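You operate a simulated robot arm through the tools that you are given. There is no shell and no other tool. Be economical: measure what you need, move in short steps, check, and stop when the job is done.

You run a simulated robot arm. Do the job below in one go: nothing can be reset, and whatever is moved stays where it is left.

TASK
Strip the bolted Velbrin compressor for rework and leave it open to the air.
Fine: bleed the hose and let the charge off to nought, uncouple the hose on to its rest pad, then open the service valve.

It is judged by the outcome, as a careful person would: the job done as asked, and still so three seconds after it is handed in. It fails if anything else is knocked over, pushed out of place, dropped, spilled or broken.

THE ROBOT
A 6-joint arm with a two-finger parallel gripper, fixed in place. Base frame: the origin is at the foot of the arm, x ahead of it, y to its left, z up; the work surface is at about z = 860. Readings come in mm, degrees, newtons and seconds.
With the tool pointing down near the work surface it reaches from about 240 to 640 mm from the base axis. Its first joint turns from -66.0 to 66.0 degrees. Payload 2.7 kg.
The TCP is the grasp point between the finger pads, 23 mm short of the fingertips. In the tool frame z runs along the fingers and y along their closing line. The gripper opens to 94 mm. The fingers are 38 mm wide and 10 mm thick; the gripper's body (54 by 96 mm) begins 39 mm behind the TCP.
Orientation is that of the tool frame in the base frame, as a unit quaternion [x, y, z, w]. With the fingers straight down and closing along the base's y, the tool's x points along the base's -x, its y along +y and its z along -z.

THE INTERFACE
- The arm moves only by the tool send_rows. Its argument "moves" is a list of rows, each a list of 2 entries, a list of its own where there are three numbers: the shift along the base's x, y, z in cm, then the turn, a rotation vector about the base's x, y, z in degrees. In form: [[[dx, dy, dz], [wx, wy, wz]], ...]. A call has 1 to 8 rows; each row shifts and turns the commanded pose from where the row before left it. "hand" is the finger opening in cm, from 0 to 9.4, set as the call begins (left out, the last holds). Each row takes 0.2 s and may step no farther than 50 mm and 8.6 degrees from the row before; otherwise, or with a gripper value out of range, the whole call is refused. Where a pose cannot be reached the arm comes as near as it can. A force on the tool above 90 N (or 10 N above the force at the start of the call, whichever is more), or a blocked arm, ends the call early, and 0.2 s more pass. Each finger travels about 45 mm/s and halts on what it meets, pressing with about 36 N; the grip force reading is that of the motor and also rises with nothing between the fingers. The clock runs only during rows and for 0.2 s after the last one: add rows that do not move to give the fingers time. The reply holds the time, the measured pose of the TCP, the force on the tool along the base axes, the opening and the grip force, in the units named above and with some noise, with the torque about the TCP (base axes, N m) and any sound that the robot's microphone picked up, and new pictures: "pictures" is both (left out), scene, wrist or none.
- Cameras (640 x 400 px; columns grow to the right, rows downward): "scene" is fixed at [87.3, -439.7, 1414.4]; the picture's right is [0.67, -0.74, 0.00], its down [-0.36, -0.33, -0.87] and it looks along [0.65, 0.59, -0.49] (base axes); focal length 251 px, centre (320, 200). "wrist" rides on the gripper at [86, 16, -75] in the tool frame; the picture's right is [-0.18, 0.98, 0.00], its down [-0.58, -0.11, -0.81] and it looks along [-0.79, -0.15, 0.59] (tool axes); focal length 243 px, centre (320, 200). There is no depth. A picture from a camera that has moved, and an enlarged one, comes with that camera's place and axes in the base frame and with its lens.
- enlarge(camera, box): a new picture of the part [left, top, right, bottom] of that camera's present view, enlarged. It takes no simulated time.
- close_job(): hands the job in; it is judged then, once.

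Go step by step. Nothing tells you positions but the pictures and the camera data: compare them with the known pose of the tool, close in by small moves and look again before you grip or let go. The budget is 120 turns and 200 pictures, counting those below and the enlarged ones. Unless the task says otherwise, let go and move clear before handing in, and close with one line.

The tools are called after "Request:" as a command line: name --argument value ..., lists and objects as JSON in quotes. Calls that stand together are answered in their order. send_rows: Moves the arm, as the interface text tells. Its arguments: {"type":"object","properties":{"moves":{"type":"array","items":{"type":"array"}},"hand":{"type":"number"},"pictures":{"type":"string","enum":["both","scene","wrist","none"]}},"required":["moves"]} The other tools are called the same way: enlarge (camera, box) takes an enlarged picture of a part of a camera's view; close_job () hands the job in.

At the start:

```text
clock: 0.0
eef_pos: [356.3, 27.2, 1267.3]
tool_rot: [0.0, 1.0, 0.0, 0.0]
contact_force: [-0.5, 0.0, 0.3]
torque: [-0.03, -0.01, -0.01]
opening: 94.1
finger_force: 0.2
```

scene: 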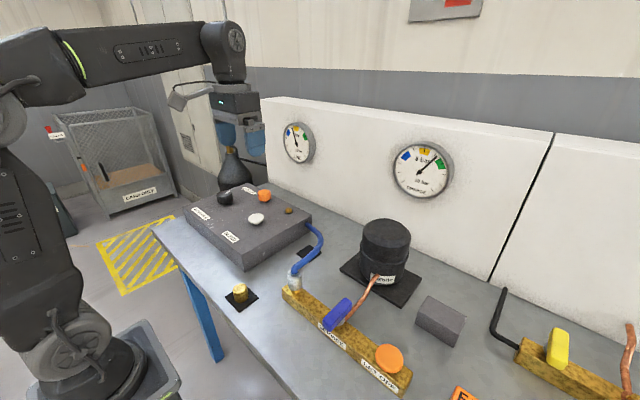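
wrist: 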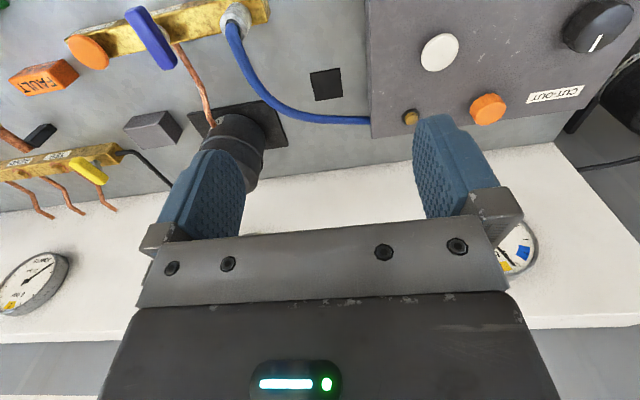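

I see a bench with a control box, a brass manifold with hose, a blue lever and an orange knob, a compressor, and gauges. I'll look closer at labels first.

Request:
enlarge --camera "scene" --box '[180, 170, 340, 270]'

Request:
enlarge --camera "scene" --box '[270, 260, 430, 400]'

Request:
enlarge --camera "scene" --box '[270, 110, 470, 210]'

Request:
enlarge --camera "scene" --box '[430, 270, 640, 400]'

Request:
enlarge --camera "wrist" --box '[0, 0, 320, 200]'

```text
4.00 times, centred on (260, 220) of scene
camera zoom: at [87.3, -439.7, 1414.4], right [0.67, -0.74, 0.0], down [-0.36, -0.33, -0.87], along [0.65, 0.59, -0.49], focal length 1006 px, centre (560, 120)
```

zoom: 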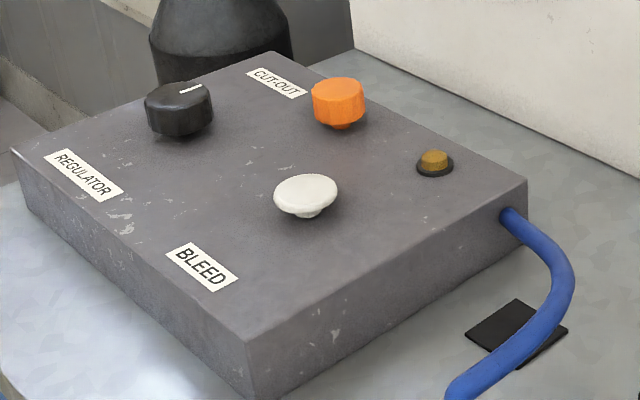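

```text
2.86 times, centred on (350, 330) of scene
camera zoom: at [87.3, -439.7, 1414.4], right [0.67, -0.74, 0.0], down [-0.36, -0.33, -0.87], along [0.65, 0.59, -0.49], focal length 718 px, centre (234, -171)
```

zoom: 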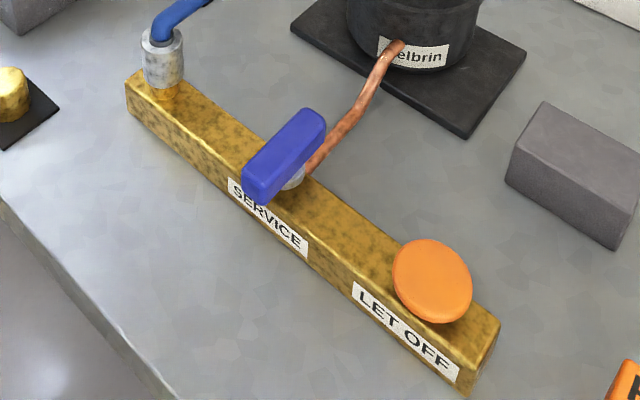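

```text
3.20 times, centred on (370, 160) of scene
camera zoom: at [87.3, -439.7, 1414.4], right [0.67, -0.74, 0.0], down [-0.36, -0.33, -0.87], along [0.65, 0.59, -0.49], focal length 804 px, centre (160, 328)
```

zoom: 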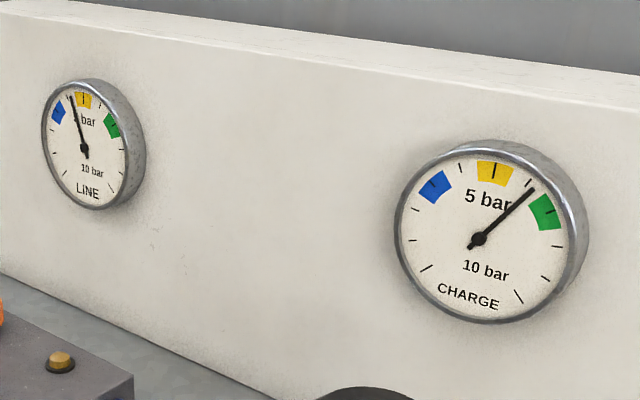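

```text
3.05 times, centred on (535, 335) of scene
camera zoom: at [87.3, -439.7, 1414.4], right [0.67, -0.74, 0.0], down [-0.36, -0.33, -0.87], along [0.65, 0.59, -0.49], focal length 766 px, centre (-335, -211)
```

zoom: 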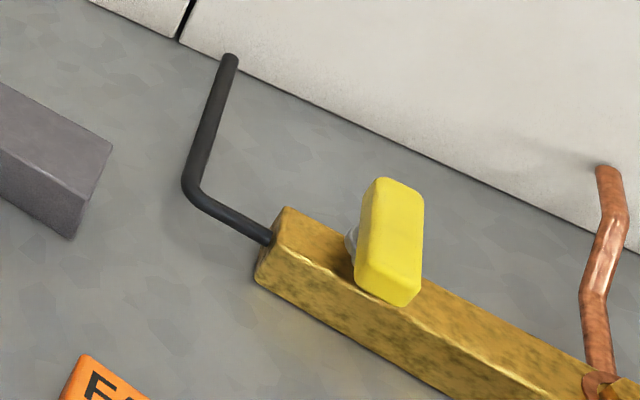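

```text
2.00 times, centred on (160, 100) of wrist
camera zoom: at [271.6, 44.1, 1342.5], right [0.18, 0.98, 0.0], down [0.58, -0.11, 0.81], along [0.79, -0.15, -0.59], focal length 485 px, centre (640, 400)
```

zoom: 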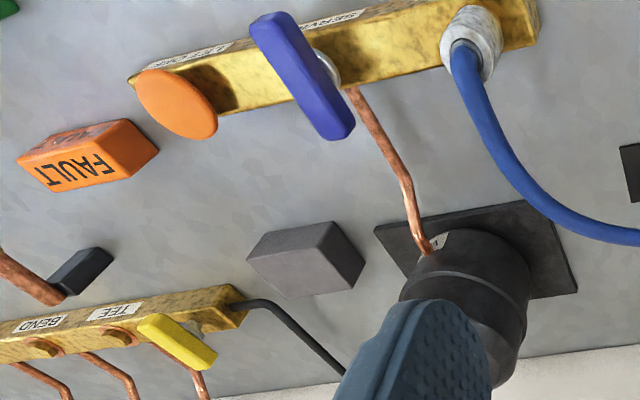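

The gear reads: BLEED (white, ~[462,188,955]), LET OFF (orange mushroom, ~[376,-355,918]), blue service lever (~[374,-231,933], across the bar), hose coupling (~[376,-96]) and a free black pad (~[530,9]). First I close the fingers and hover above BLEED.

Request:
send_rows --moves '[[[1.51, 2.3, -3.29], [0, 0, 0]], [[1.51, 2.3, -3.29], [0, 0, 0]], [[1.51, 2.3, -3.29], [0, 0, 0]], [[1.51, 2.3, -3.29], [0, 0, 0]], [[1.51, 2.3, -3.29], [0, 0, 0]], [[1.51, 2.3, -3.29], [0, 0, 0]], [[1.51, 2.3, -3.29], [0, 0, 0]]]' --hand 0

```text
clock: 1.6
eef_pos: [458.9, 189.1, 1039.1]
tool_rot: [0.0, 1.0, 0.0, 0.0]
contact_force: [0.0, 0.7, -0.9]
torque: [-0.01, -0.01, -0.01]
opening: 0.2
finger_force: 35.5
camera wrist: at [373.7, 205.8, 1112.6], right [0.18, 0.98, 0.0], down [0.58, -0.11, 0.81], along [0.79, -0.15, -0.59], focal length 243 px, centre (320, 200)
```

scene: 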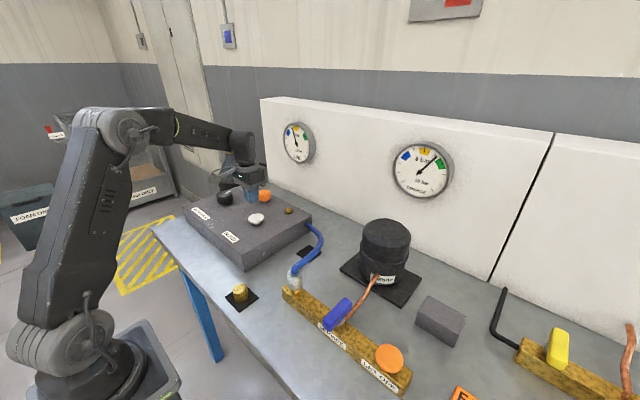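
wrist: 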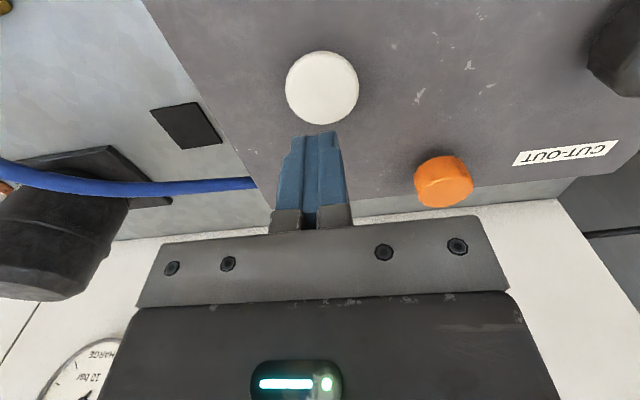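

The disc is right under the fingers (~[460,191]). I descend and press in small steps.

Request:
send_rows --moves '[[[0, 0.1, -2.5], [0, 0, 0]], [[0, 0, -2.5], [0, 0, 0]], [[0, 0, -0.4], [0, 0, 0]], [[0, 0, -0.4], [0, 0, 0]], [[0, 0, -0.3], [0, 0, 0]]]'

```text
clock: 2.8
eef_pos: [463.7, 189.5, 977.0]
tool_rot: [0.0, 1.0, 0.001, 0.001]
contact_force: [0.8, 1.2, 1.4]
torque: [0.0, 0.03, -0.02]
opening: 0.1
finger_force: 35.8
camera wrist: at [377.4, 206.2, 1052.0], right [0.18, 0.98, 0.0], down [0.58, -0.11, 0.81], along [0.79, -0.15, -0.59], focal length 243 px, centre (320, 200)
```

scene: 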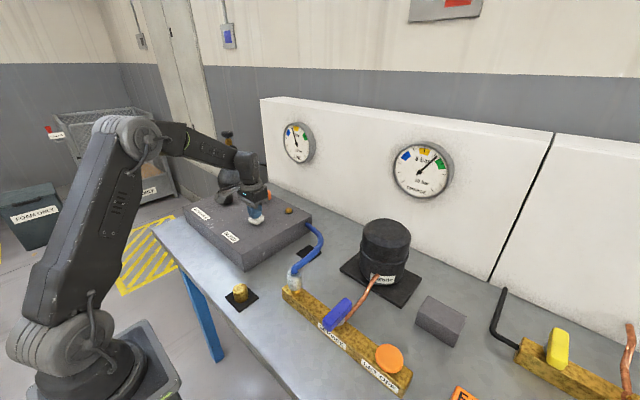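
wrist: 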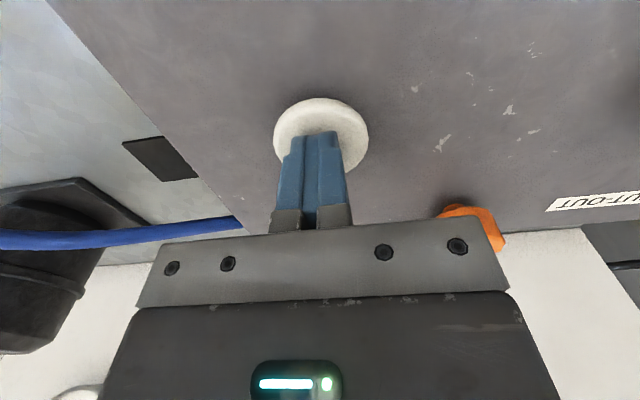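

Nearly at the disc, no contact yet. I continue down in small steps.

Request:
send_rows --moves '[[[0, 0, -0.3], [0, 0, 0]], [[0, 0, -0.3], [0, 0, 0]], [[0, 0, -0.3], [0, 0, 0]], [[0, 0, -0.3], [0, 0, 0]]]' --pictures "scene"

```text
clock: 3.8
eef_pos: [463.0, 190.0, 968.8]
tool_rot: [0.0, 1.0, 0.001, 0.003]
contact_force: [-8.1, 1.3, 29.0]
torque: [0.01, 0.53, -0.12]
opening: 0.0
finger_force: 36.4
```

scene: 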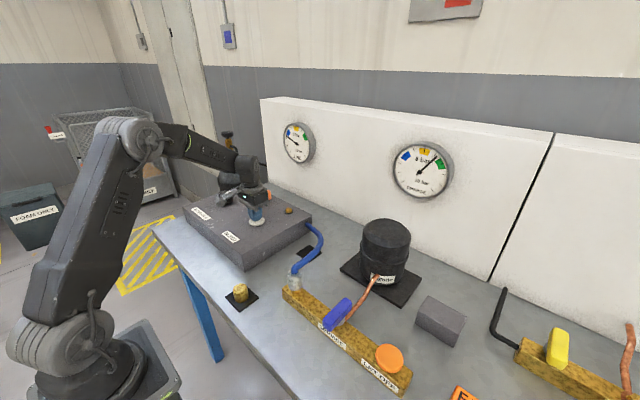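

The LINE needle has begun to fall with the button pressed; I hold it there.

Request:
send_rows --moves '[[[0, 0, 0], [0, 0, 0]], [[0, 0, 0], [0, 0, 0]], [[0, 0, 0], [0, 0, 0]], [[0, 0, 0], [0, 0, 0]], [[0, 0, 0], [0, 0, 0]], [[0, 0, 0], [0, 0, 0]]]' --pictures "none"

Request:
enlarge --camera "scene" --box '[270, 110, 470, 210]'

```text
clock: 5.2
eef_pos: [462.3, 189.6, 967.3]
tool_rot: [0.0, 1.0, 0.001, 0.003]
contact_force: [-7.2, 5.1, 33.3]
torque: [0.1, 0.54, 0.05]
opening: 0.0
finger_force: 36.4
```

```text
3.20 times, centred on (370, 160) of scene
camera zoom: at [86.7, -439.7, 1414.4], right [0.67, -0.74, 0.0], down [-0.36, -0.33, -0.87], along [0.65, 0.59, -0.49], focal length 804 px, centre (160, 328)
```

zoom: 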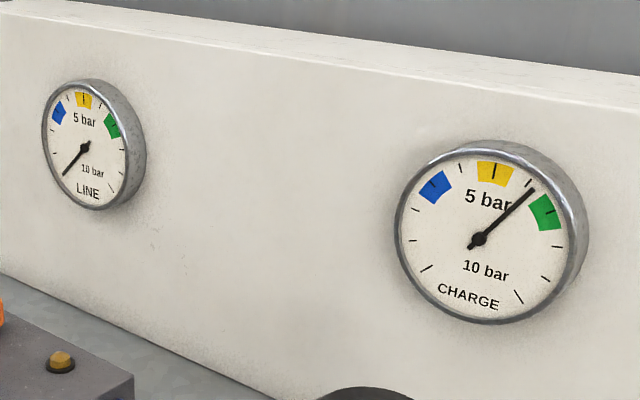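

LINE is at nought. I release upward and check whether it stays there.

Request:
send_rows --moves '[[[0, 0, 2], [0, 0, 0]], [[0, 0, 4], [0, 0, 0]], [[0, 0, 4], [0, 0, 0]], [[0, 0, 0], [0, 0, 0]], [[0, 0, 0], [0, 0, 0]]]' --pictures "none"

Request:
enlarge --camera "scene" --box '[270, 110, 470, 210]'

```text
clock: 6.4
eef_pos: [461.3, 190.5, 1066.8]
tool_rot: [0.0, 1.0, 0.0, 0.0]
contact_force: [-0.6, -0.3, 0.1]
torque: [0.01, 0.05, -0.02]
opening: 0.0
finger_force: 35.8
```

```text
3.20 times, centred on (370, 160) of scene
camera zoom: at [87.3, -439.7, 1414.4], right [0.67, -0.74, 0.0], down [-0.36, -0.33, -0.87], along [0.65, 0.59, -0.49], focal length 804 px, centre (160, 328)
```

zoom: 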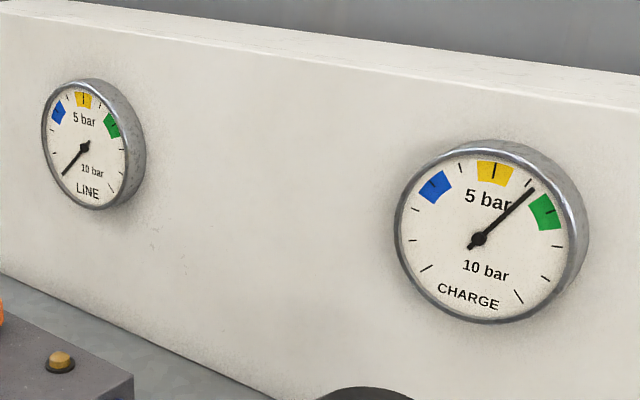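

LINE stays at nought. Next I travel to above LET OFF.

Request:
send_rows --moves '[[[-1.5, -4.0, 2], [0, 0, 0]], [[-1.5, -4.5, 1], [0, 0, 0]], [[-1, -4.8, 0], [0, 0, 0]], [[-1, -4.8, 0], [0, 0, 0]], [[-1, -4.8, 0], [0, 0, 0]], [[-0.5, -4.8, 0], [0, 0, 0]], [[-0.5, -4.8, 0], [0, 0, 0]], [[-0.5, -4.8, 0], [0, 0, 0]]]' --pictures "none"

Request:
send_rows --moves '[[[-0.3, -4.5, -1], [0, 0, 0]], [[-0.3, -4.5, -2], [0, 0, 0]], [[-0.3, -4.5, -2], [0, 0, 0]], [[0, -3.8, -2], [0, 0, 0]]]'

```text
clock: 8.2
eef_pos: [390.1, -184.6, 1089.1]
tool_rot: [-0.002, 1.0, 0.0, 0.0]
contact_force: [-0.5, 0.0, -0.1]
torque: [0.06, 0.0, -0.01]
opening: 0.0
finger_force: 36.3
```

```text
clock: 9.2
eef_pos: [378.9, -356.2, 1025.0]
tool_rot: [0.001, 1.0, 0.0, 0.0]
contact_force: [0.8, 1.0, -0.1]
torque: [0.01, 0.03, -0.01]
opening: 0.1
finger_force: 35.9
camera wrist: at [293.1, -339.2, 1099.7], right [0.18, 0.98, 0.0], down [0.58, -0.11, 0.81], along [0.79, -0.15, -0.59], focal length 243 px, centre (320, 200)
```

scene: 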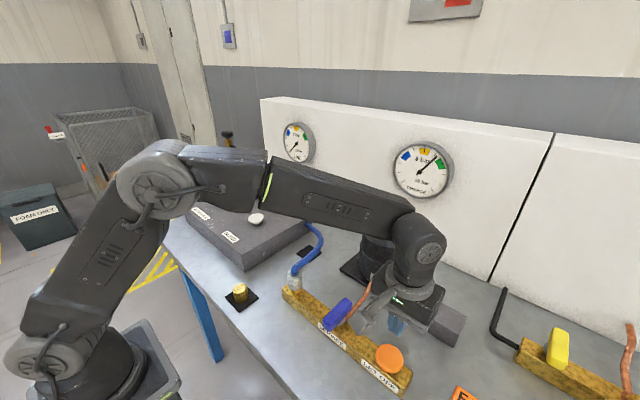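
wrist: 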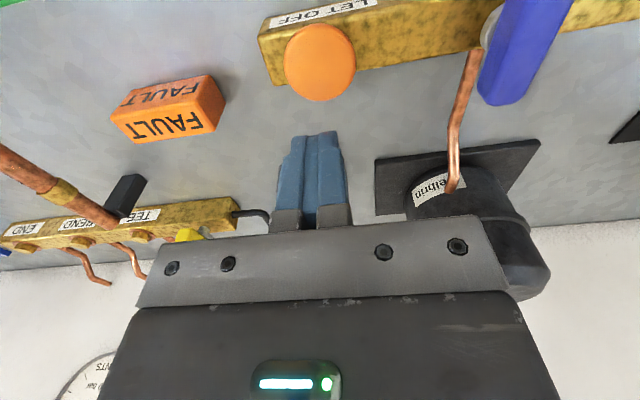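

The LET OFF mushroom is at ~[374,-355], directly below. I descend onto it.

Request:
send_rows --moves '[[[-0.5, 0.1, -4], [0, 0, 0]], [[0, 0, -2.6], [0, 0, 0]], [[0, 0, -0.4], [0, 0, 0]], [[0, 0, -0.4], [0, 0, 0]], [[0, 0, -0.4], [0, 0, 0]], [[0, 0, 0], [0, 0, 0]]]'

```text
clock: 10.6
eef_pos: [375.7, -354.1, 947.0]
tool_rot: [0.0, 1.0, 0.001, 0.0]
contact_force: [0.3, -0.2, 3.0]
torque: [-0.01, 0.02, 0.0]
opening: 0.2
finger_force: 35.8
camera wrist: at [289.7, -337.5, 1020.7], right [0.18, 0.98, 0.0], down [0.58, -0.11, 0.81], along [0.79, -0.15, -0.59], focal length 243 px, centre (320, 200)
```

scene: 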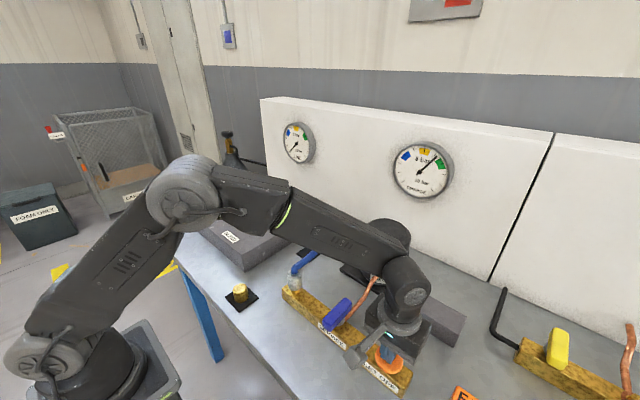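
wrist: 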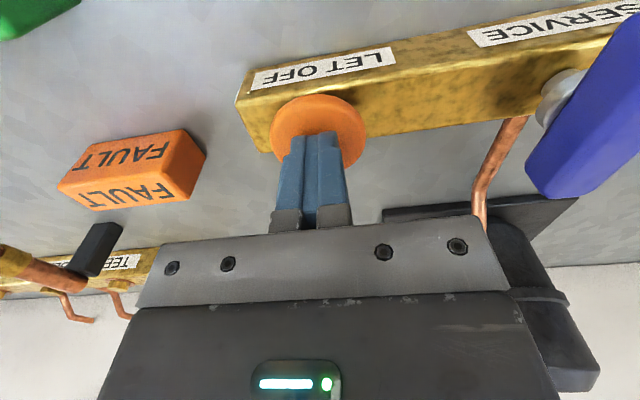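

Right at the disc. I press in 3 mm steps and hold.

Request:
send_rows --moves '[[[-0.1, 0, -0.3], [0, 0, 0]], [[0, 0, -0.3], [0, 0, 0]], [[0, 0, -0.3], [0, 0, 0]], [[0, 0, -0.3], [0, 0, 0]], [[0, 0, 0], [0, 0, 0]], [[0, 0, 0], [0, 0, 0]]]' --pictures "none"

Request:
enlarge --camera "scene" --box '[270, 110, 470, 210]'

```text
clock: 12.0
eef_pos: [372.6, -354.2, 939.0]
tool_rot: [0.0, 1.0, -0.001, 0.001]
contact_force: [-5.9, 16.8, 36.8]
torque: [0.39, 0.32, -0.05]
opening: 0.0
finger_force: 35.7
```

```text
3.20 times, centred on (370, 160) of scene
camera zoom: at [86.7, -438.8, 1414.7], right [0.67, -0.74, 0.0], down [-0.36, -0.33, -0.87], along [0.65, 0.59, -0.49], focal length 804 px, centre (160, 328)
```

zoom: 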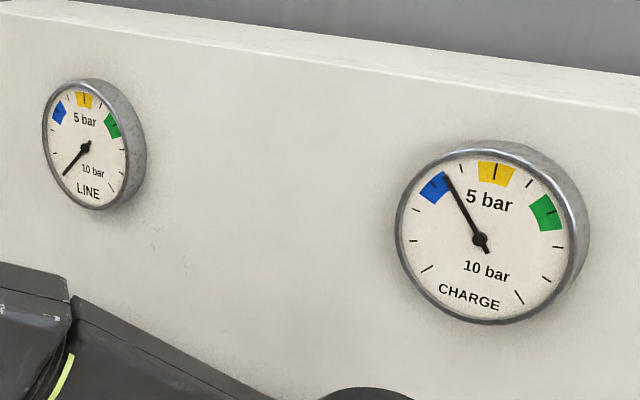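

CHARGE is falling. I keep holding.

Request:
send_rows --moves '[[[0, 0, 0], [0, 0, 0]], [[0, 0, 0], [0, 0, 0]], [[0, 0, 0], [0, 0, 0]], [[0, 0, 0], [0, 0, 0]], [[0, 0, 0], [0, 0, 0]], [[0, 0, 0], [0, 0, 0]], [[0, 0, 0], [0, 0, 0]], [[0, 0, 0], [0, 0, 0]]]' --pictures "none"

Request:
enlarge --camera "scene" --box '[270, 110, 470, 210]'

```text
clock: 13.8
eef_pos: [374.0, -355.3, 937.8]
tool_rot: [0.0, 1.0, -0.003, 0.003]
contact_force: [-2.1, 12.5, 37.2]
torque: [0.27, 0.37, -0.07]
opening: 0.1
finger_force: 35.9
```

```text
3.20 times, centred on (370, 160) of scene
camera zoom: at [86.9, -438.9, 1414.6], right [0.67, -0.74, 0.0], down [-0.36, -0.33, -0.87], along [0.65, 0.59, -0.49], focal length 804 px, centre (160, 328)
```

zoom: 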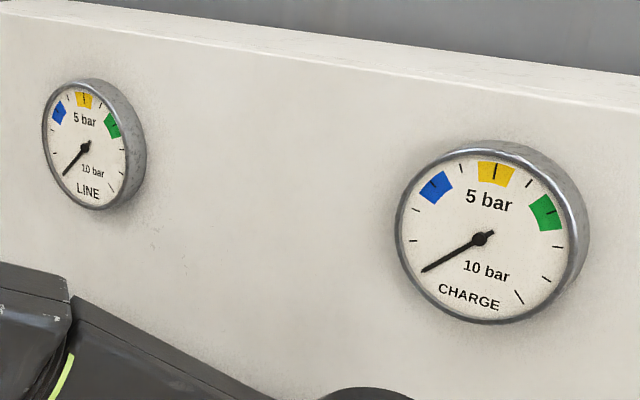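

CHARGE is at nought too; I hold a moment longer, then lift clear.

Request:
send_rows --moves '[[[0, 0, 0], [0, 0, 0]], [[0, 0, 0], [0, 0, 0]], [[0, 0, 0], [0, 0, 0]], [[0, 0, 2], [0, 0, 0]], [[0, 0, 4], [0, 0, 0]], [[0, 0, 4.5], [0, 0, 0]], [[0, 0, 4.5], [0, 0, 0]]]' --pictures "none"

Request:
send_rows --moves '[[[-0.5, 4.8, 0.5], [0, 0, 0]], [[-0.5, 4.8, 0], [0, 0, 0]], [[-0.5, 4.8, 0], [0, 0, 0]], [[-0.5, 4.8, 0], [0, 0, 0]], [[0, 3, 0], [0, 0, 0]]]' --hand 6.5

Request:
enlarge --camera "scene" --box '[270, 110, 470, 210]'

Request:
enlarge --camera "wrist" --box '[220, 0, 420, 125]'

```text
clock: 15.4
eef_pos: [374.7, -353.4, 1084.2]
tool_rot: [0.0, 1.0, 0.001, 0.0]
contact_force: [0.3, -0.4, -0.4]
torque: [0.01, -0.01, 0.04]
opening: 0.1
finger_force: 36.0
```

```text
clock: 16.6
eef_pos: [352.1, -135.7, 1087.8]
tool_rot: [0.0, 1.0, 0.0, 0.0]
contact_force: [-0.1, 0.5, -0.1]
torque: [0.01, -0.02, 0.03]
opening: 65.1
finger_force: 0.0
camera wrist: at [265.4, -119.5, 1162.2], right [0.18, 0.98, 0.0], down [0.58, -0.11, 0.81], along [0.79, -0.15, -0.59], focal length 243 px, centre (320, 200)
```

scene: 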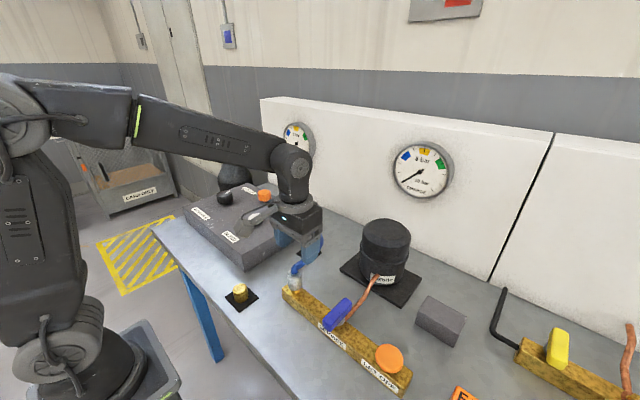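
wrist: 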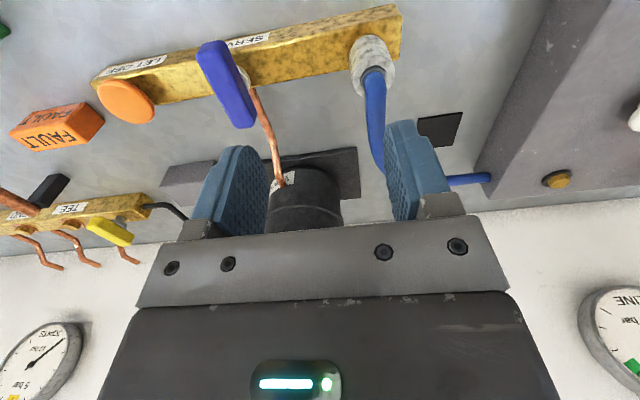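

```text
3.20 times, centred on (370, 160) of scene
camera zoom: at [87.3, -439.7, 1414.4], right [0.67, -0.74, 0.0], down [-0.36, -0.33, -0.87], along [0.65, 0.59, -0.49], focal length 804 px, centre (160, 328)
```

zoom: 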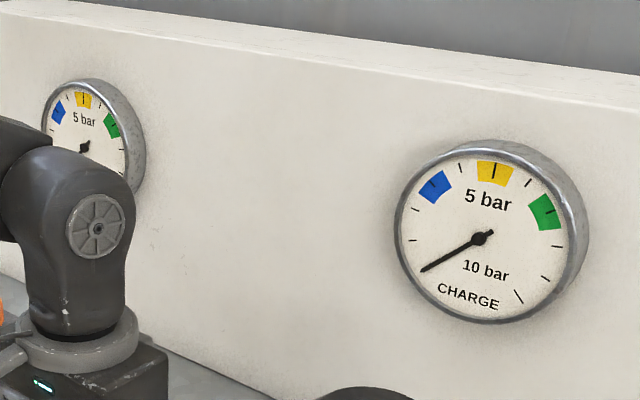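

```text
3.20 times, centred on (320, 62) of wrist
camera zoom: at [265.4, -119.5, 1162.2], right [0.18, 0.98, 0.0], down [0.58, -0.11, 0.81], along [0.79, -0.15, -0.59], focal length 776 px, centre (320, 640)
```

zoom: 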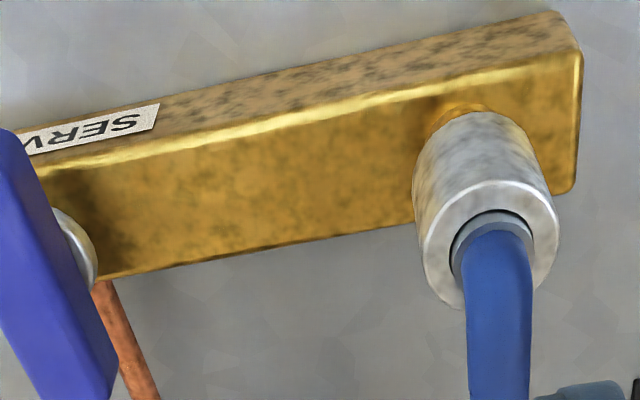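

Both gauges are at nought. The coupling collar stands upright at ~[375,-95], z≈901–957, with the hose bending off its top toward +x, so I'll come at it tilted 45° from the near side so the palm clears the hose.

Request:
send_rows --moves '[[[-0.8, 0.68, -1.37], [0, -7.5, 0]], [[-0.8, 0.68, -1.37], [0, -7.5, 0]], [[-0.8, 0.68, -1.37], [0, -7.5, 0]], [[-0.8, 0.68, -1.37], [0, -7.5, 0]], [[-0.8, 0.68, -1.37], [0, -7.5, 0]], [[-0.8, 0.68, -1.37], [0, -7.5, 0]], [[0, 0, 0], [0, 0, 0]]]'

Request:
enlarge --camera "scene" --box '[220, 200, 380, 300]'

```text
clock: 18.2
eef_pos: [307.0, -94.7, 1010.0]
tool_rot: [-0.002, 0.935, 0.006, 0.354]
contact_force: [-0.9, 0.6, 0.9]
torque: [0.03, 0.03, 0.02]
opening: 65.0
finger_force: 0.1
out of reach, approached as far as the arm can: row 6
camera wrist: at [193.1, -79.2, 1008.3], right [0.13, 0.98, 0.13], down [-0.1, -0.12, 0.99], along [0.99, -0.14, 0.08], focal length 243 px, centre (320, 200)
```

scene: 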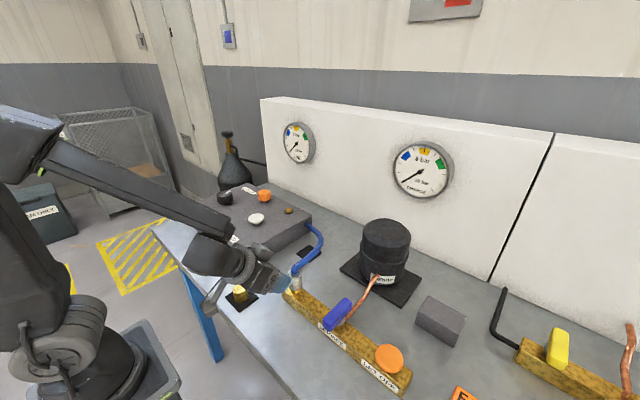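
wrist: 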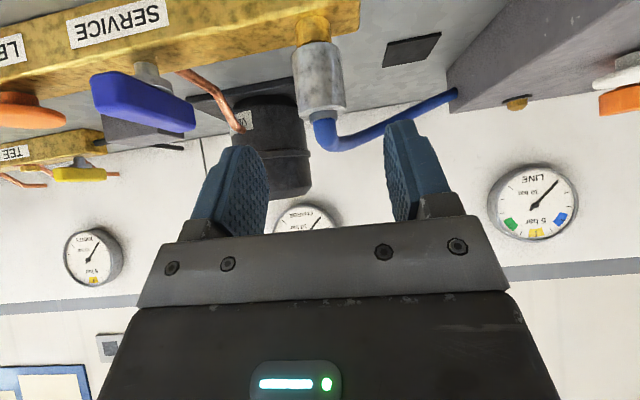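

```text
4.00 times, centred on (300, 250) of scene
camera zoom: at [87.3, -439.7, 1414.4], right [0.67, -0.74, 0.0], down [-0.36, -0.33, -0.87], along [0.65, 0.59, -0.49], focal length 1006 px, centre (400, 0)
```

zoom: 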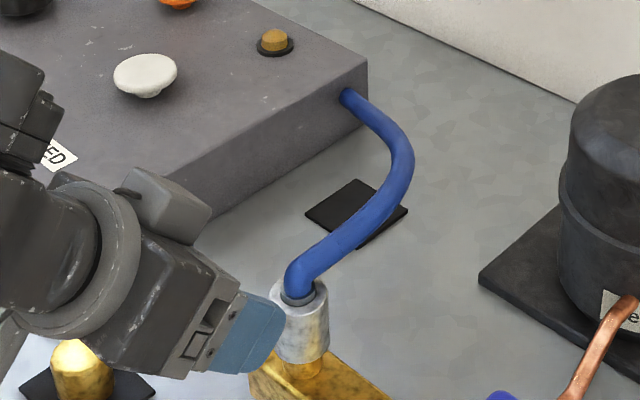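

The collar's silver body spans z≈920–960 at [375,-96]. The arm stops at about 41° of tilt, so I ease the tilt back a little and approach halfway.

Request:
send_rows --moves '[[[0, 0, 0], [0, 5, 0]], [[1.5, 0, -1.7], [0, 0, 0]], [[1.5, -0.1, -1.7], [0, 0, 0]], [[0, 0, 0], [0, 0, 0]]]'

```text
clock: 19.2
eef_pos: [337.9, -94.1, 975.5]
tool_rot: [-0.001, 0.95, 0.007, 0.313]
contact_force: [-0.7, 0.3, -0.4]
torque: [0.02, 0.0, 0.04]
opening: 65.3
finger_force: 0.0
camera wrist: at [222.8, -78.6, 985.5], right [0.14, 0.98, 0.12], down [-0.01, -0.12, 0.99], along [0.99, -0.14, -0.01], focal length 243 px, centre (320, 200)
```

scene: 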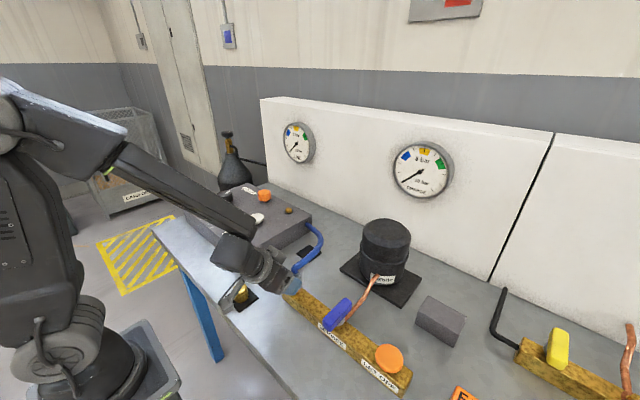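
wrist: 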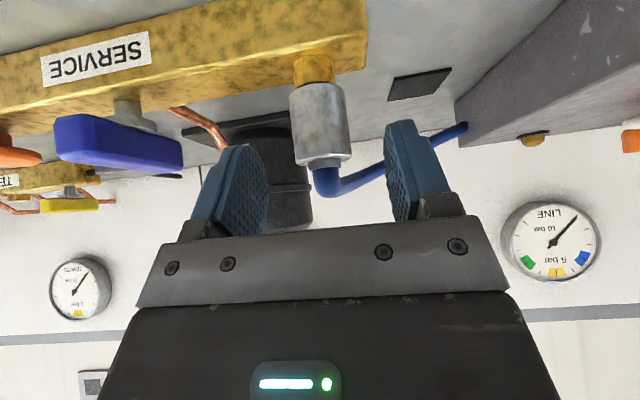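

Clear view; the collar sits between the fingers' lines. I close the last distance to ~[365,-96,938].

Request:
send_rows --moves '[[[1.4, -0.1, -1.9], [0, 0, 0]], [[1.3, -0.1, -1.9], [0, 0, 0]], [[0, 0, 0], [0, 0, 0]]]'

Request:
enlarge --camera "scene" --box '[220, 200, 380, 300]'

```text
clock: 20.0
eef_pos: [363.2, -97.4, 940.1]
tool_rot: [-0.001, 0.95, 0.007, 0.313]
contact_force: [-0.2, -0.3, 0.8]
torque: [0.0, -0.02, -0.02]
opening: 65.0
finger_force: 0.1
camera wrist: at [249.1, -81.1, 948.6], right [0.14, 0.98, 0.12], down [-0.01, -0.12, 0.99], along [0.99, -0.14, -0.01], focal length 243 px, centre (320, 200)
```

scene: 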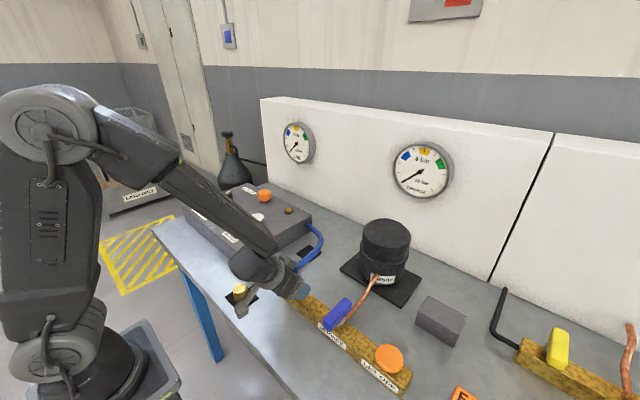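
wrist: 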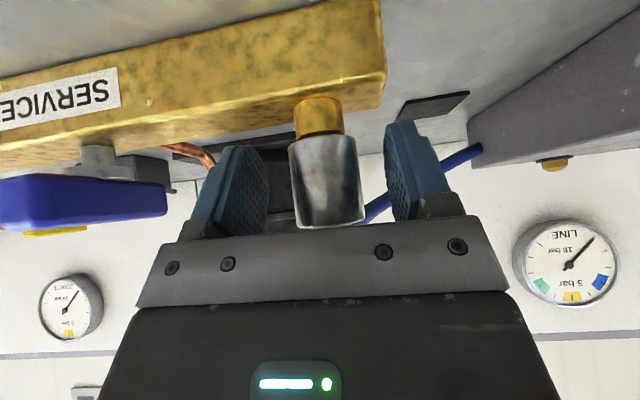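

```text
4.00 times, centred on (300, 250) of scene
camera zoom: at [87.3, -439.7, 1414.4], right [0.67, -0.74, 0.0], down [-0.36, -0.33, -0.87], along [0.65, 0.59, -0.49], focal length 1006 px, centre (400, 0)
```

zoom: 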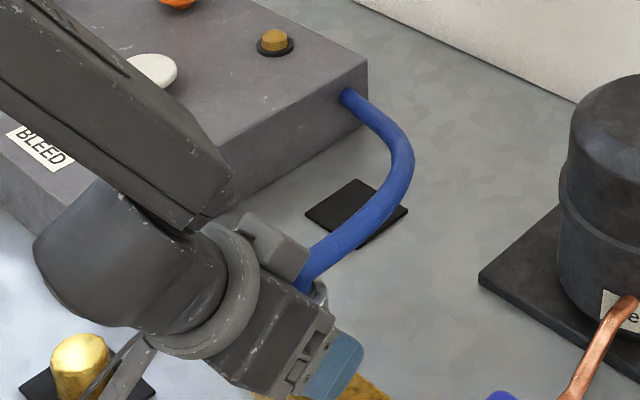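

The collar is centred between the fingers. I close on it.

Request:
send_rows --moves '[[[0, 0, 0], [0, 0, 0]], [[0, 0, 0], [0, 0, 0]], [[0, 0, 0], [0, 0, 0]], [[0, 0, 0], [0, 0, 0]]]' --hand 2.0 --pictures "wrist"

```text
clock: 21.0
eef_pos: [363.0, -95.9, 940.6]
tool_rot: [-0.004, 0.95, 0.008, 0.314]
contact_force: [3.0, 18.6, -0.2]
torque: [-1.0, -0.06, -0.03]
opening: 35.9
finger_force: 36.1
camera wrist: at [248.9, -80.1, 948.7], right [0.14, 0.98, 0.12], down [-0.01, -0.12, 0.99], along [0.99, -0.14, -0.01], focal length 243 px, centre (320, 200)
```

wrist: 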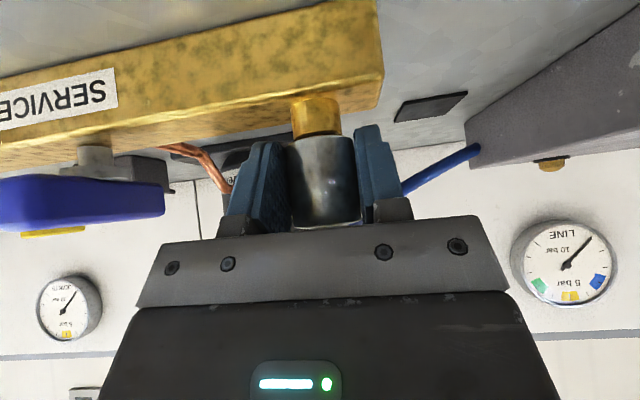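

Gripped, with a small sideways load. I ease 2 mm to +y and try a gentle lift.

Request:
send_rows --moves '[[[0, 0.2, 0], [0, 0, 0]], [[0, 0, 0], [0, 0, 0]], [[0, 0, 0.4], [0, 0, 0]], [[0, 0, 0.4], [0, 0, 0]], [[0, 0, 0.4], [0, 0, 0]]]' --pictures "wrist"

```text
clock: 22.2
eef_pos: [362.7, -95.2, 950.6]
tool_rot: [0.0, 0.95, 0.006, 0.313]
contact_force: [0.6, -0.4, -1.7]
torque: [0.0, 0.04, 0.01]
opening: 35.5
finger_force: 36.3
camera wrist: at [248.6, -79.4, 959.3], right [0.14, 0.98, 0.12], down [-0.01, -0.12, 0.99], along [0.99, -0.14, -0.01], focal length 243 px, centre (320, 200)
```

wrist: 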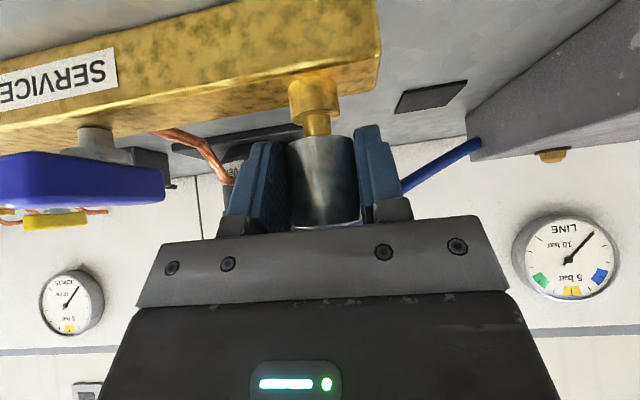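

It slides off the spigot freely. But the fingers reach 10 mm below the collar, which would foul the pad, so I seat it again, and regrip about 14 mm higher.

Request:
send_rows --moves '[[[0, 0, -0.4], [0, 0, 0]], [[0, 0, -0.4], [0, 0, 0]], [[0, 0, -0.4], [0, 0, 0]], [[0, 0, 0], [0, 0, 0]]]' --pictures "none"

Request:
send_rows --moves '[[[0, 0, 0], [0, 0, 0]], [[0, 0, 0], [0, 0, 0]], [[0, 0, 0.7], [0, 0, 0]], [[0, 0, 0.7], [0, 0, 0]], [[0, 0, 0], [0, 0, 0]]]' --pictures "wrist" --hand 5.0

```text
clock: 23.2
eef_pos: [363.1, -94.2, 940.5]
tool_rot: [-0.002, 0.95, 0.007, 0.312]
contact_force: [-1.7, -0.1, 3.8]
torque: [-0.01, -0.07, 0.0]
opening: 35.7
finger_force: 36.3
```

```text
clock: 24.4
eef_pos: [361.1, -94.4, 952.2]
tool_rot: [-0.003, 0.95, 0.007, 0.312]
contact_force: [-0.5, 0.0, 0.2]
torque: [-0.02, -0.01, -0.01]
opening: 49.7
finger_force: 0.0
camera wrist: at [247.9, -79.4, 960.4], right [0.14, 0.98, 0.12], down [-0.01, -0.12, 0.99], along [0.99, -0.14, -0.01], focal length 243 px, centre (320, 200)
```

wrist: 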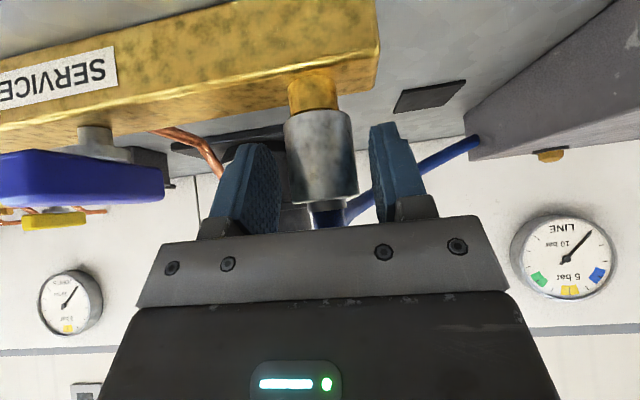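

The collar is reseated and the fingers are higher. A small move up and forward, then grip and lift.

Request:
send_rows --moves '[[[0.5, 0, 0.2], [0, 0, 0]], [[0, 0, 0], [0, 0, 0]]]' --pictures "none"

Request:
send_rows --moves '[[[0, 0, 0], [0, 0, 0]], [[0, 0, 0], [0, 0, 0]], [[0, 0, 0], [0, 0, 0]]]' --hand 2.0 --pictures "wrist"

```text
clock: 25.0
eef_pos: [367.3, -94.1, 954.1]
tool_rot: [-0.002, 0.95, 0.007, 0.313]
contact_force: [0.1, -1.0, -0.2]
torque: [0.0, -0.02, -0.02]
opening: 50.0
finger_force: 0.1
```

```text
clock: 25.8
eef_pos: [367.7, -93.4, 952.4]
tool_rot: [-0.001, 0.95, 0.007, 0.313]
contact_force: [-0.4, 0.4, 0.3]
torque: [0.0, 0.01, -0.02]
opening: 35.6
finger_force: 35.7
camera wrist: at [253.8, -79.3, 961.6], right [0.14, 0.98, 0.12], down [-0.01, -0.12, 0.99], along [0.99, -0.14, -0.01], focal length 243 px, centre (320, 200)
```

wrist: 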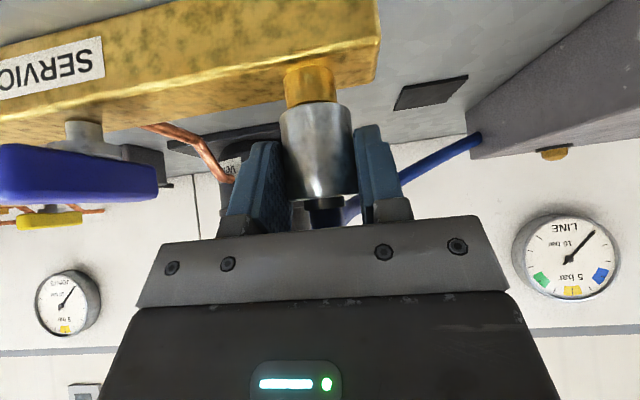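

Good grip. Lifting clear of the spigot.

Request:
send_rows --moves '[[[0, 0, 1], [0, 0, 0]], [[0, 0, 2], [0, 0, 0]], [[0, 0, 3], [0, 0, 0]], [[0, 0, 0], [0, 0, 0]]]'

```text
clock: 26.8
eef_pos: [369.8, -93.9, 1012.8]
tool_rot: [-0.003, 0.95, 0.007, 0.313]
contact_force: [0.7, 0.1, -0.6]
torque: [0.02, 0.03, 0.02]
opening: 35.5
finger_force: 35.9
camera wrist: at [255.3, -78.9, 1022.7], right [0.14, 0.98, 0.12], down [-0.01, -0.12, 0.99], along [0.99, -0.14, -0.01], focal length 243 px, centre (320, 200)
```

scene: 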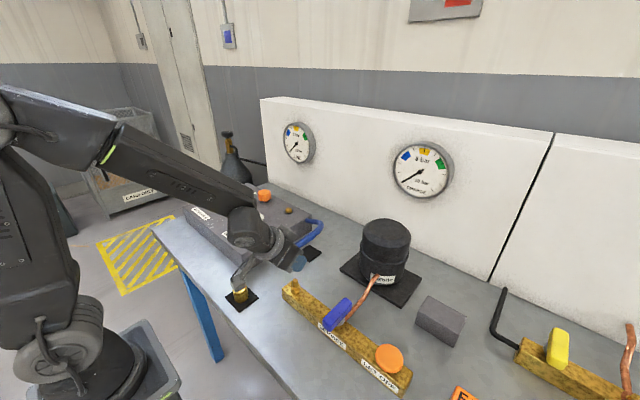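
wrist: 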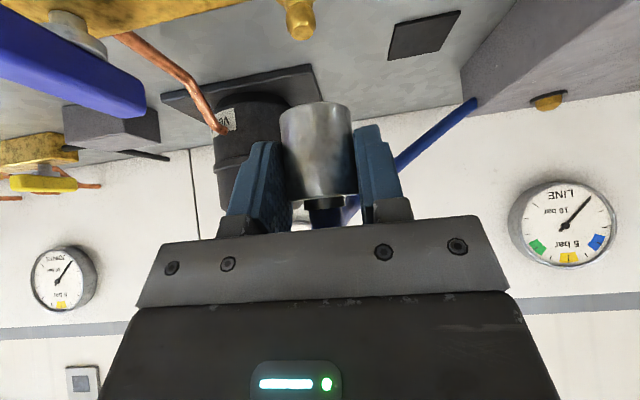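

Coupling is free. The empty pad is at ~[529,12]; I carry the collar over it at height.

Request:
send_rows --moves '[[[3.2, 2.0, 0], [0, 0, 0]], [[3.2, 2.1, 0], [0, 0, 0]], [[3.0, 2.2, 0], [0, 0, 0]], [[3.0, 2.2, -1], [0, 0, 0]], [[2.8, 2.1, -2], [0, 0, 0]], [[0, 0, 0], [0, 0, 0]]]'

Request:
enlarge --camera "scene" --box '[240, 180, 400, 280]'

```text
clock: 28.2
eef_pos: [517.7, 10.3, 983.4]
tool_rot: [-0.001, 0.95, 0.006, 0.313]
contact_force: [-0.3, -0.3, -1.2]
torque: [0.01, 0.04, 0.01]
opening: 35.4
finger_force: 36.3
camera wrist: at [404.9, 26.3, 992.1], right [0.14, 0.98, 0.12], down [-0.01, -0.12, 0.99], along [0.99, -0.14, -0.01], focal length 243 px, centre (320, 200)
```

scene: 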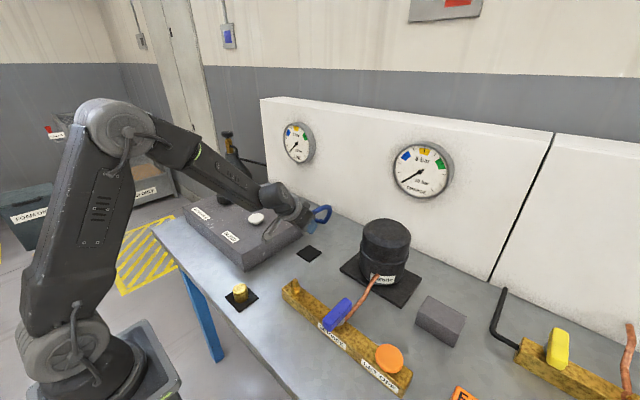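
wrist: 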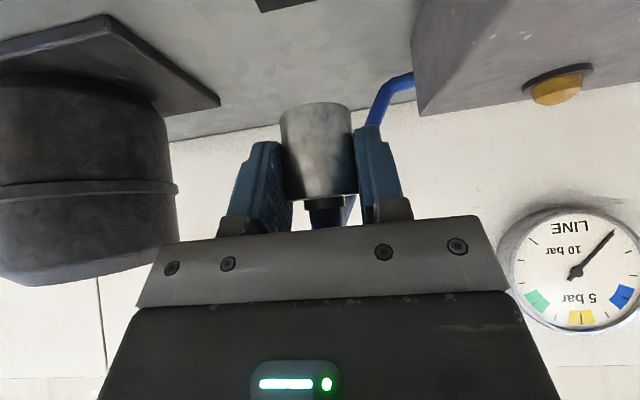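

```text
4.00 times, centred on (320, 230) of scene
camera zoom: at [87.4, -439.6, 1414.4], right [0.67, -0.74, 0.0], down [-0.36, -0.33, -0.87], along [0.65, 0.59, -0.49], focal length 1006 px, centre (320, 80)
```

zoom: 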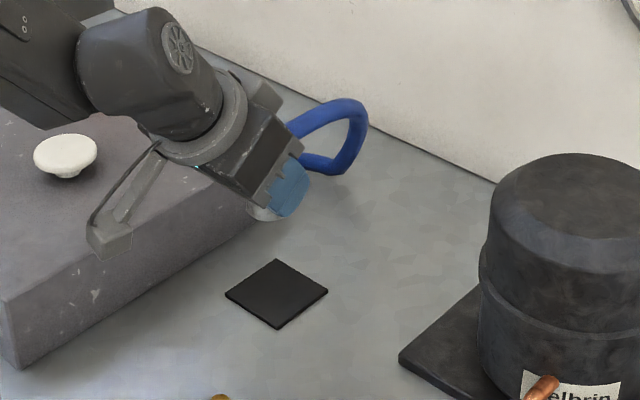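

Over the pad. I lower to about 25 mm above it and look again.

Request:
send_rows --moves '[[[0.1, 0.1, -2], [0, 0, 0]], [[0.1, 0, -2], [0, 0, 0]], [[0, 0, -2], [0, 0, 0]], [[0, 0, 0], [0, 0, 0]]]'

Request:
enlarge --camera "scene" --box '[260, 200, 360, 280]'

Request:
enlarge --camera "wrist" --box '[200, 0, 440, 200]'

```text
clock: 29.2
eef_pos: [518.8, 11.4, 974.2]
tool_rot: [-0.002, 0.95, 0.007, 0.311]
contact_force: [-0.1, 0.2, -0.9]
torque: [0.0, -0.02, -0.01]
opening: 35.3
finger_force: 35.8
out of reach, approached as far as the arm can: row 1, 2, 3
camera wrist: at [405.8, 26.3, 983.4], right [0.14, 0.98, 0.12], down [-0.01, -0.12, 0.99], along [0.99, -0.14, -0.01], focal length 243 px, centre (320, 200)
```

scene: 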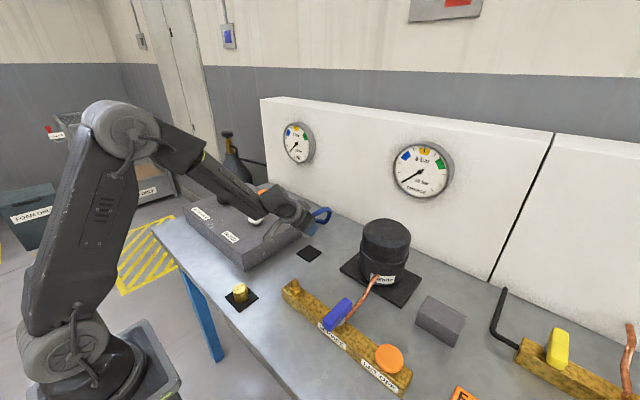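
wrist: 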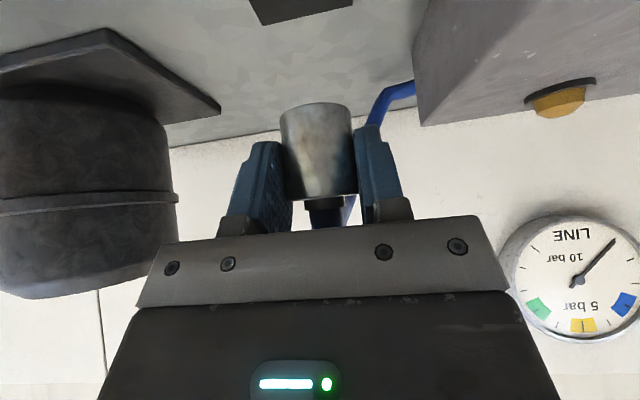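

```text
5.00 times, centred on (310, 240) of scene
camera zoom: at [87.4, -439.7, 1414.4], right [0.67, -0.74, 0.0], down [-0.36, -0.33, -0.87], along [0.65, 0.59, -0.49], focal length 1257 px, centre (370, 0)
```

zoom: 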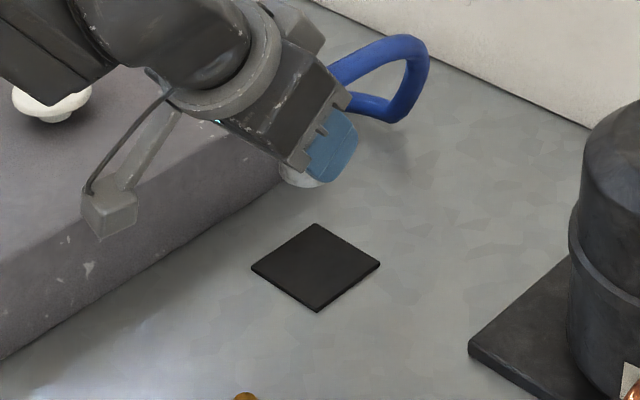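

```text
2.00 times, centred on (320, 100) of wrist
camera zoom: at [405.8, 26.3, 983.4], right [0.14, 0.98, 0.12], down [-0.01, -0.12, 0.99], along [0.99, -0.14, -0.01], focal length 485 px, centre (320, 400)
```

zoom: 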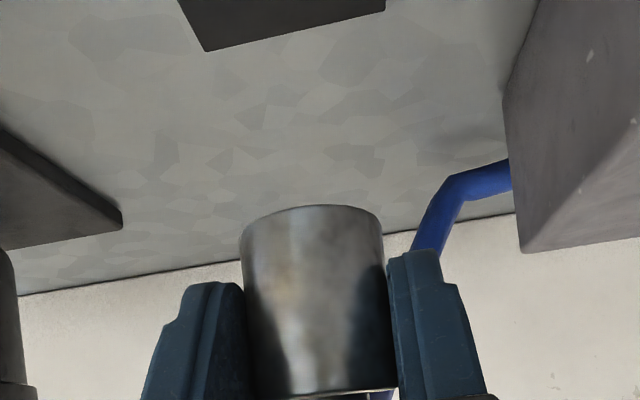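

The arm can't go lower at this tilt (wrist limit). I test in the air how much less tilt lets it get down before deciding on a regrip.

Request:
send_rows --moves '[[[0, 0, 0], [0, 6, 0]], [[0, 0, 0], [0, 6, 0]], [[0, 0, 0], [0, 0, 0]]]' --pictures "none"

```text
clock: 30.0
eef_pos: [519.2, 9.1, 975.5]
tool_rot: [-0.002, 0.95, 0.007, 0.312]
contact_force: [0.3, 0.2, -0.9]
torque: [0.0, 0.01, -0.01]
opening: 35.6
finger_force: 36.0
out of reach, approached as far as the arm can: row 1, 2
```

Request:
send_rows --moves '[[[0, 0, 2.5], [0, 0, 0]], [[0, 0, 2.5], [0, 0, 0]], [[0, 0, 0], [0, 0, 0]]]' --pictures "none"

```text
clock: 30.8
eef_pos: [519.2, 14.7, 1026.6]
tool_rot: [-0.003, 0.95, 0.007, 0.311]
contact_force: [0.2, 0.5, -1.2]
torque: [0.02, 0.03, 0.01]
opening: 35.4
finger_force: 36.0
```

Request:
send_rows --moves '[[[0, 0, 0], [0, 8, 0]], [[0, 0, 0], [0, 8, 0]], [[0, 0, 0], [0, 0, 0]]]' --pictures "none"

```text
clock: 31.6
eef_pos: [520.4, 12.8, 1026.7]
tool_rot: [0.0, 0.984, 0.008, 0.176]
contact_force: [0.0, 0.2, -2.6]
torque: [0.04, 0.01, -0.01]
opening: 35.5
finger_force: 35.8
```

Request:
send_rows --moves '[[[0, 0, -3], [0, 0, 0]], [[0, 0, -3], [0, 0, 0]], [[0, 0, -3], [0, 0, 0]], [[0, 0, 0], [0, 0, 0]]]' --pictures "scene"

```text
clock: 32.6
eef_pos: [519.6, 12.3, 937.7]
tool_rot: [-0.001, 0.984, 0.008, 0.177]
contact_force: [0.4, -0.1, -0.6]
torque: [0.02, 0.04, -0.03]
opening: 35.5
finger_force: 36.0
```

scene: 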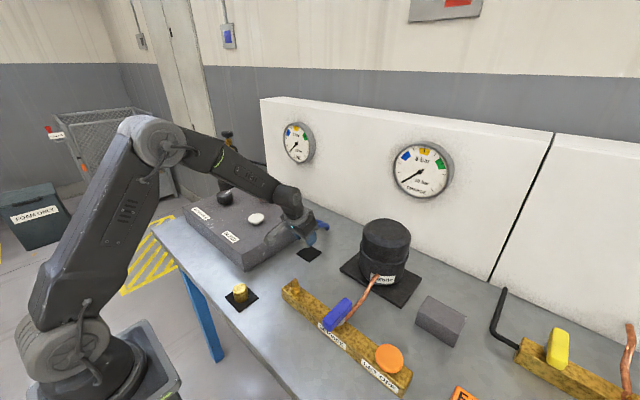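

Request:
send_rows --moves '[[[0, 0, -1.0], [0, 0, 0]], [[0, 0, -1.0], [0, 0, 0]], [[0, 0, 0], [0, 0, 0]]]' --pictures "wrist"

Request:
enlarge --camera "scene" --box '[260, 190, 360, 270]'

```text
clock: 33.4
eef_pos: [517.5, 11.5, 917.4]
tool_rot: [0.0, 0.984, 0.008, 0.176]
contact_force: [1.5, 0.4, -0.9]
torque: [-0.02, 0.01, -0.01]
opening: 35.3
finger_force: 35.9
camera wrist: at [412.4, 27.5, 957.2], right [0.17, 0.98, 0.08], down [0.27, -0.12, 0.96], along [0.95, -0.14, -0.28], focal length 243 px, centre (320, 200)
```

wrist: 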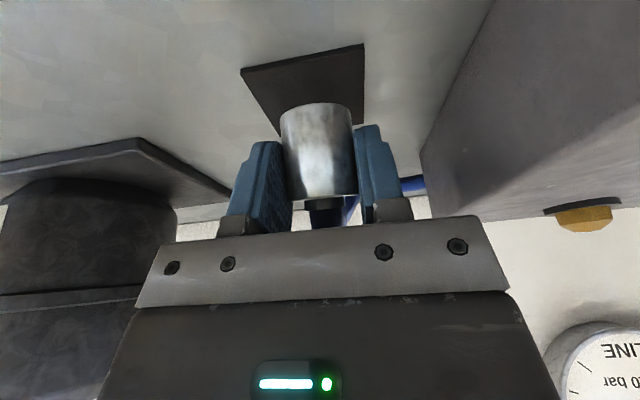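

```text
5.00 times, centred on (310, 230) of scene
camera zoom: at [87.4, -439.7, 1414.4], right [0.67, -0.74, 0.0], down [-0.36, -0.33, -0.87], along [0.65, 0.59, -0.49], focal length 1257 px, centre (370, 50)
```

zoom: 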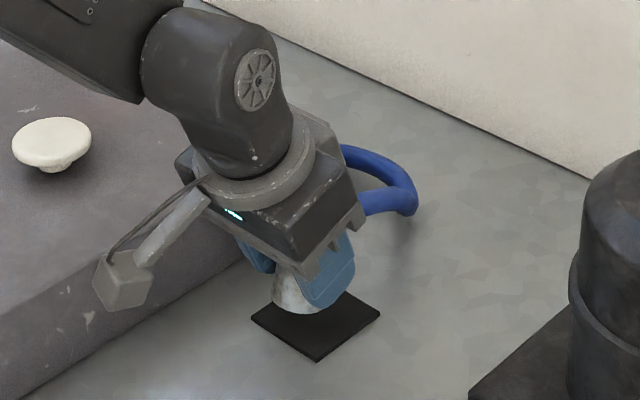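

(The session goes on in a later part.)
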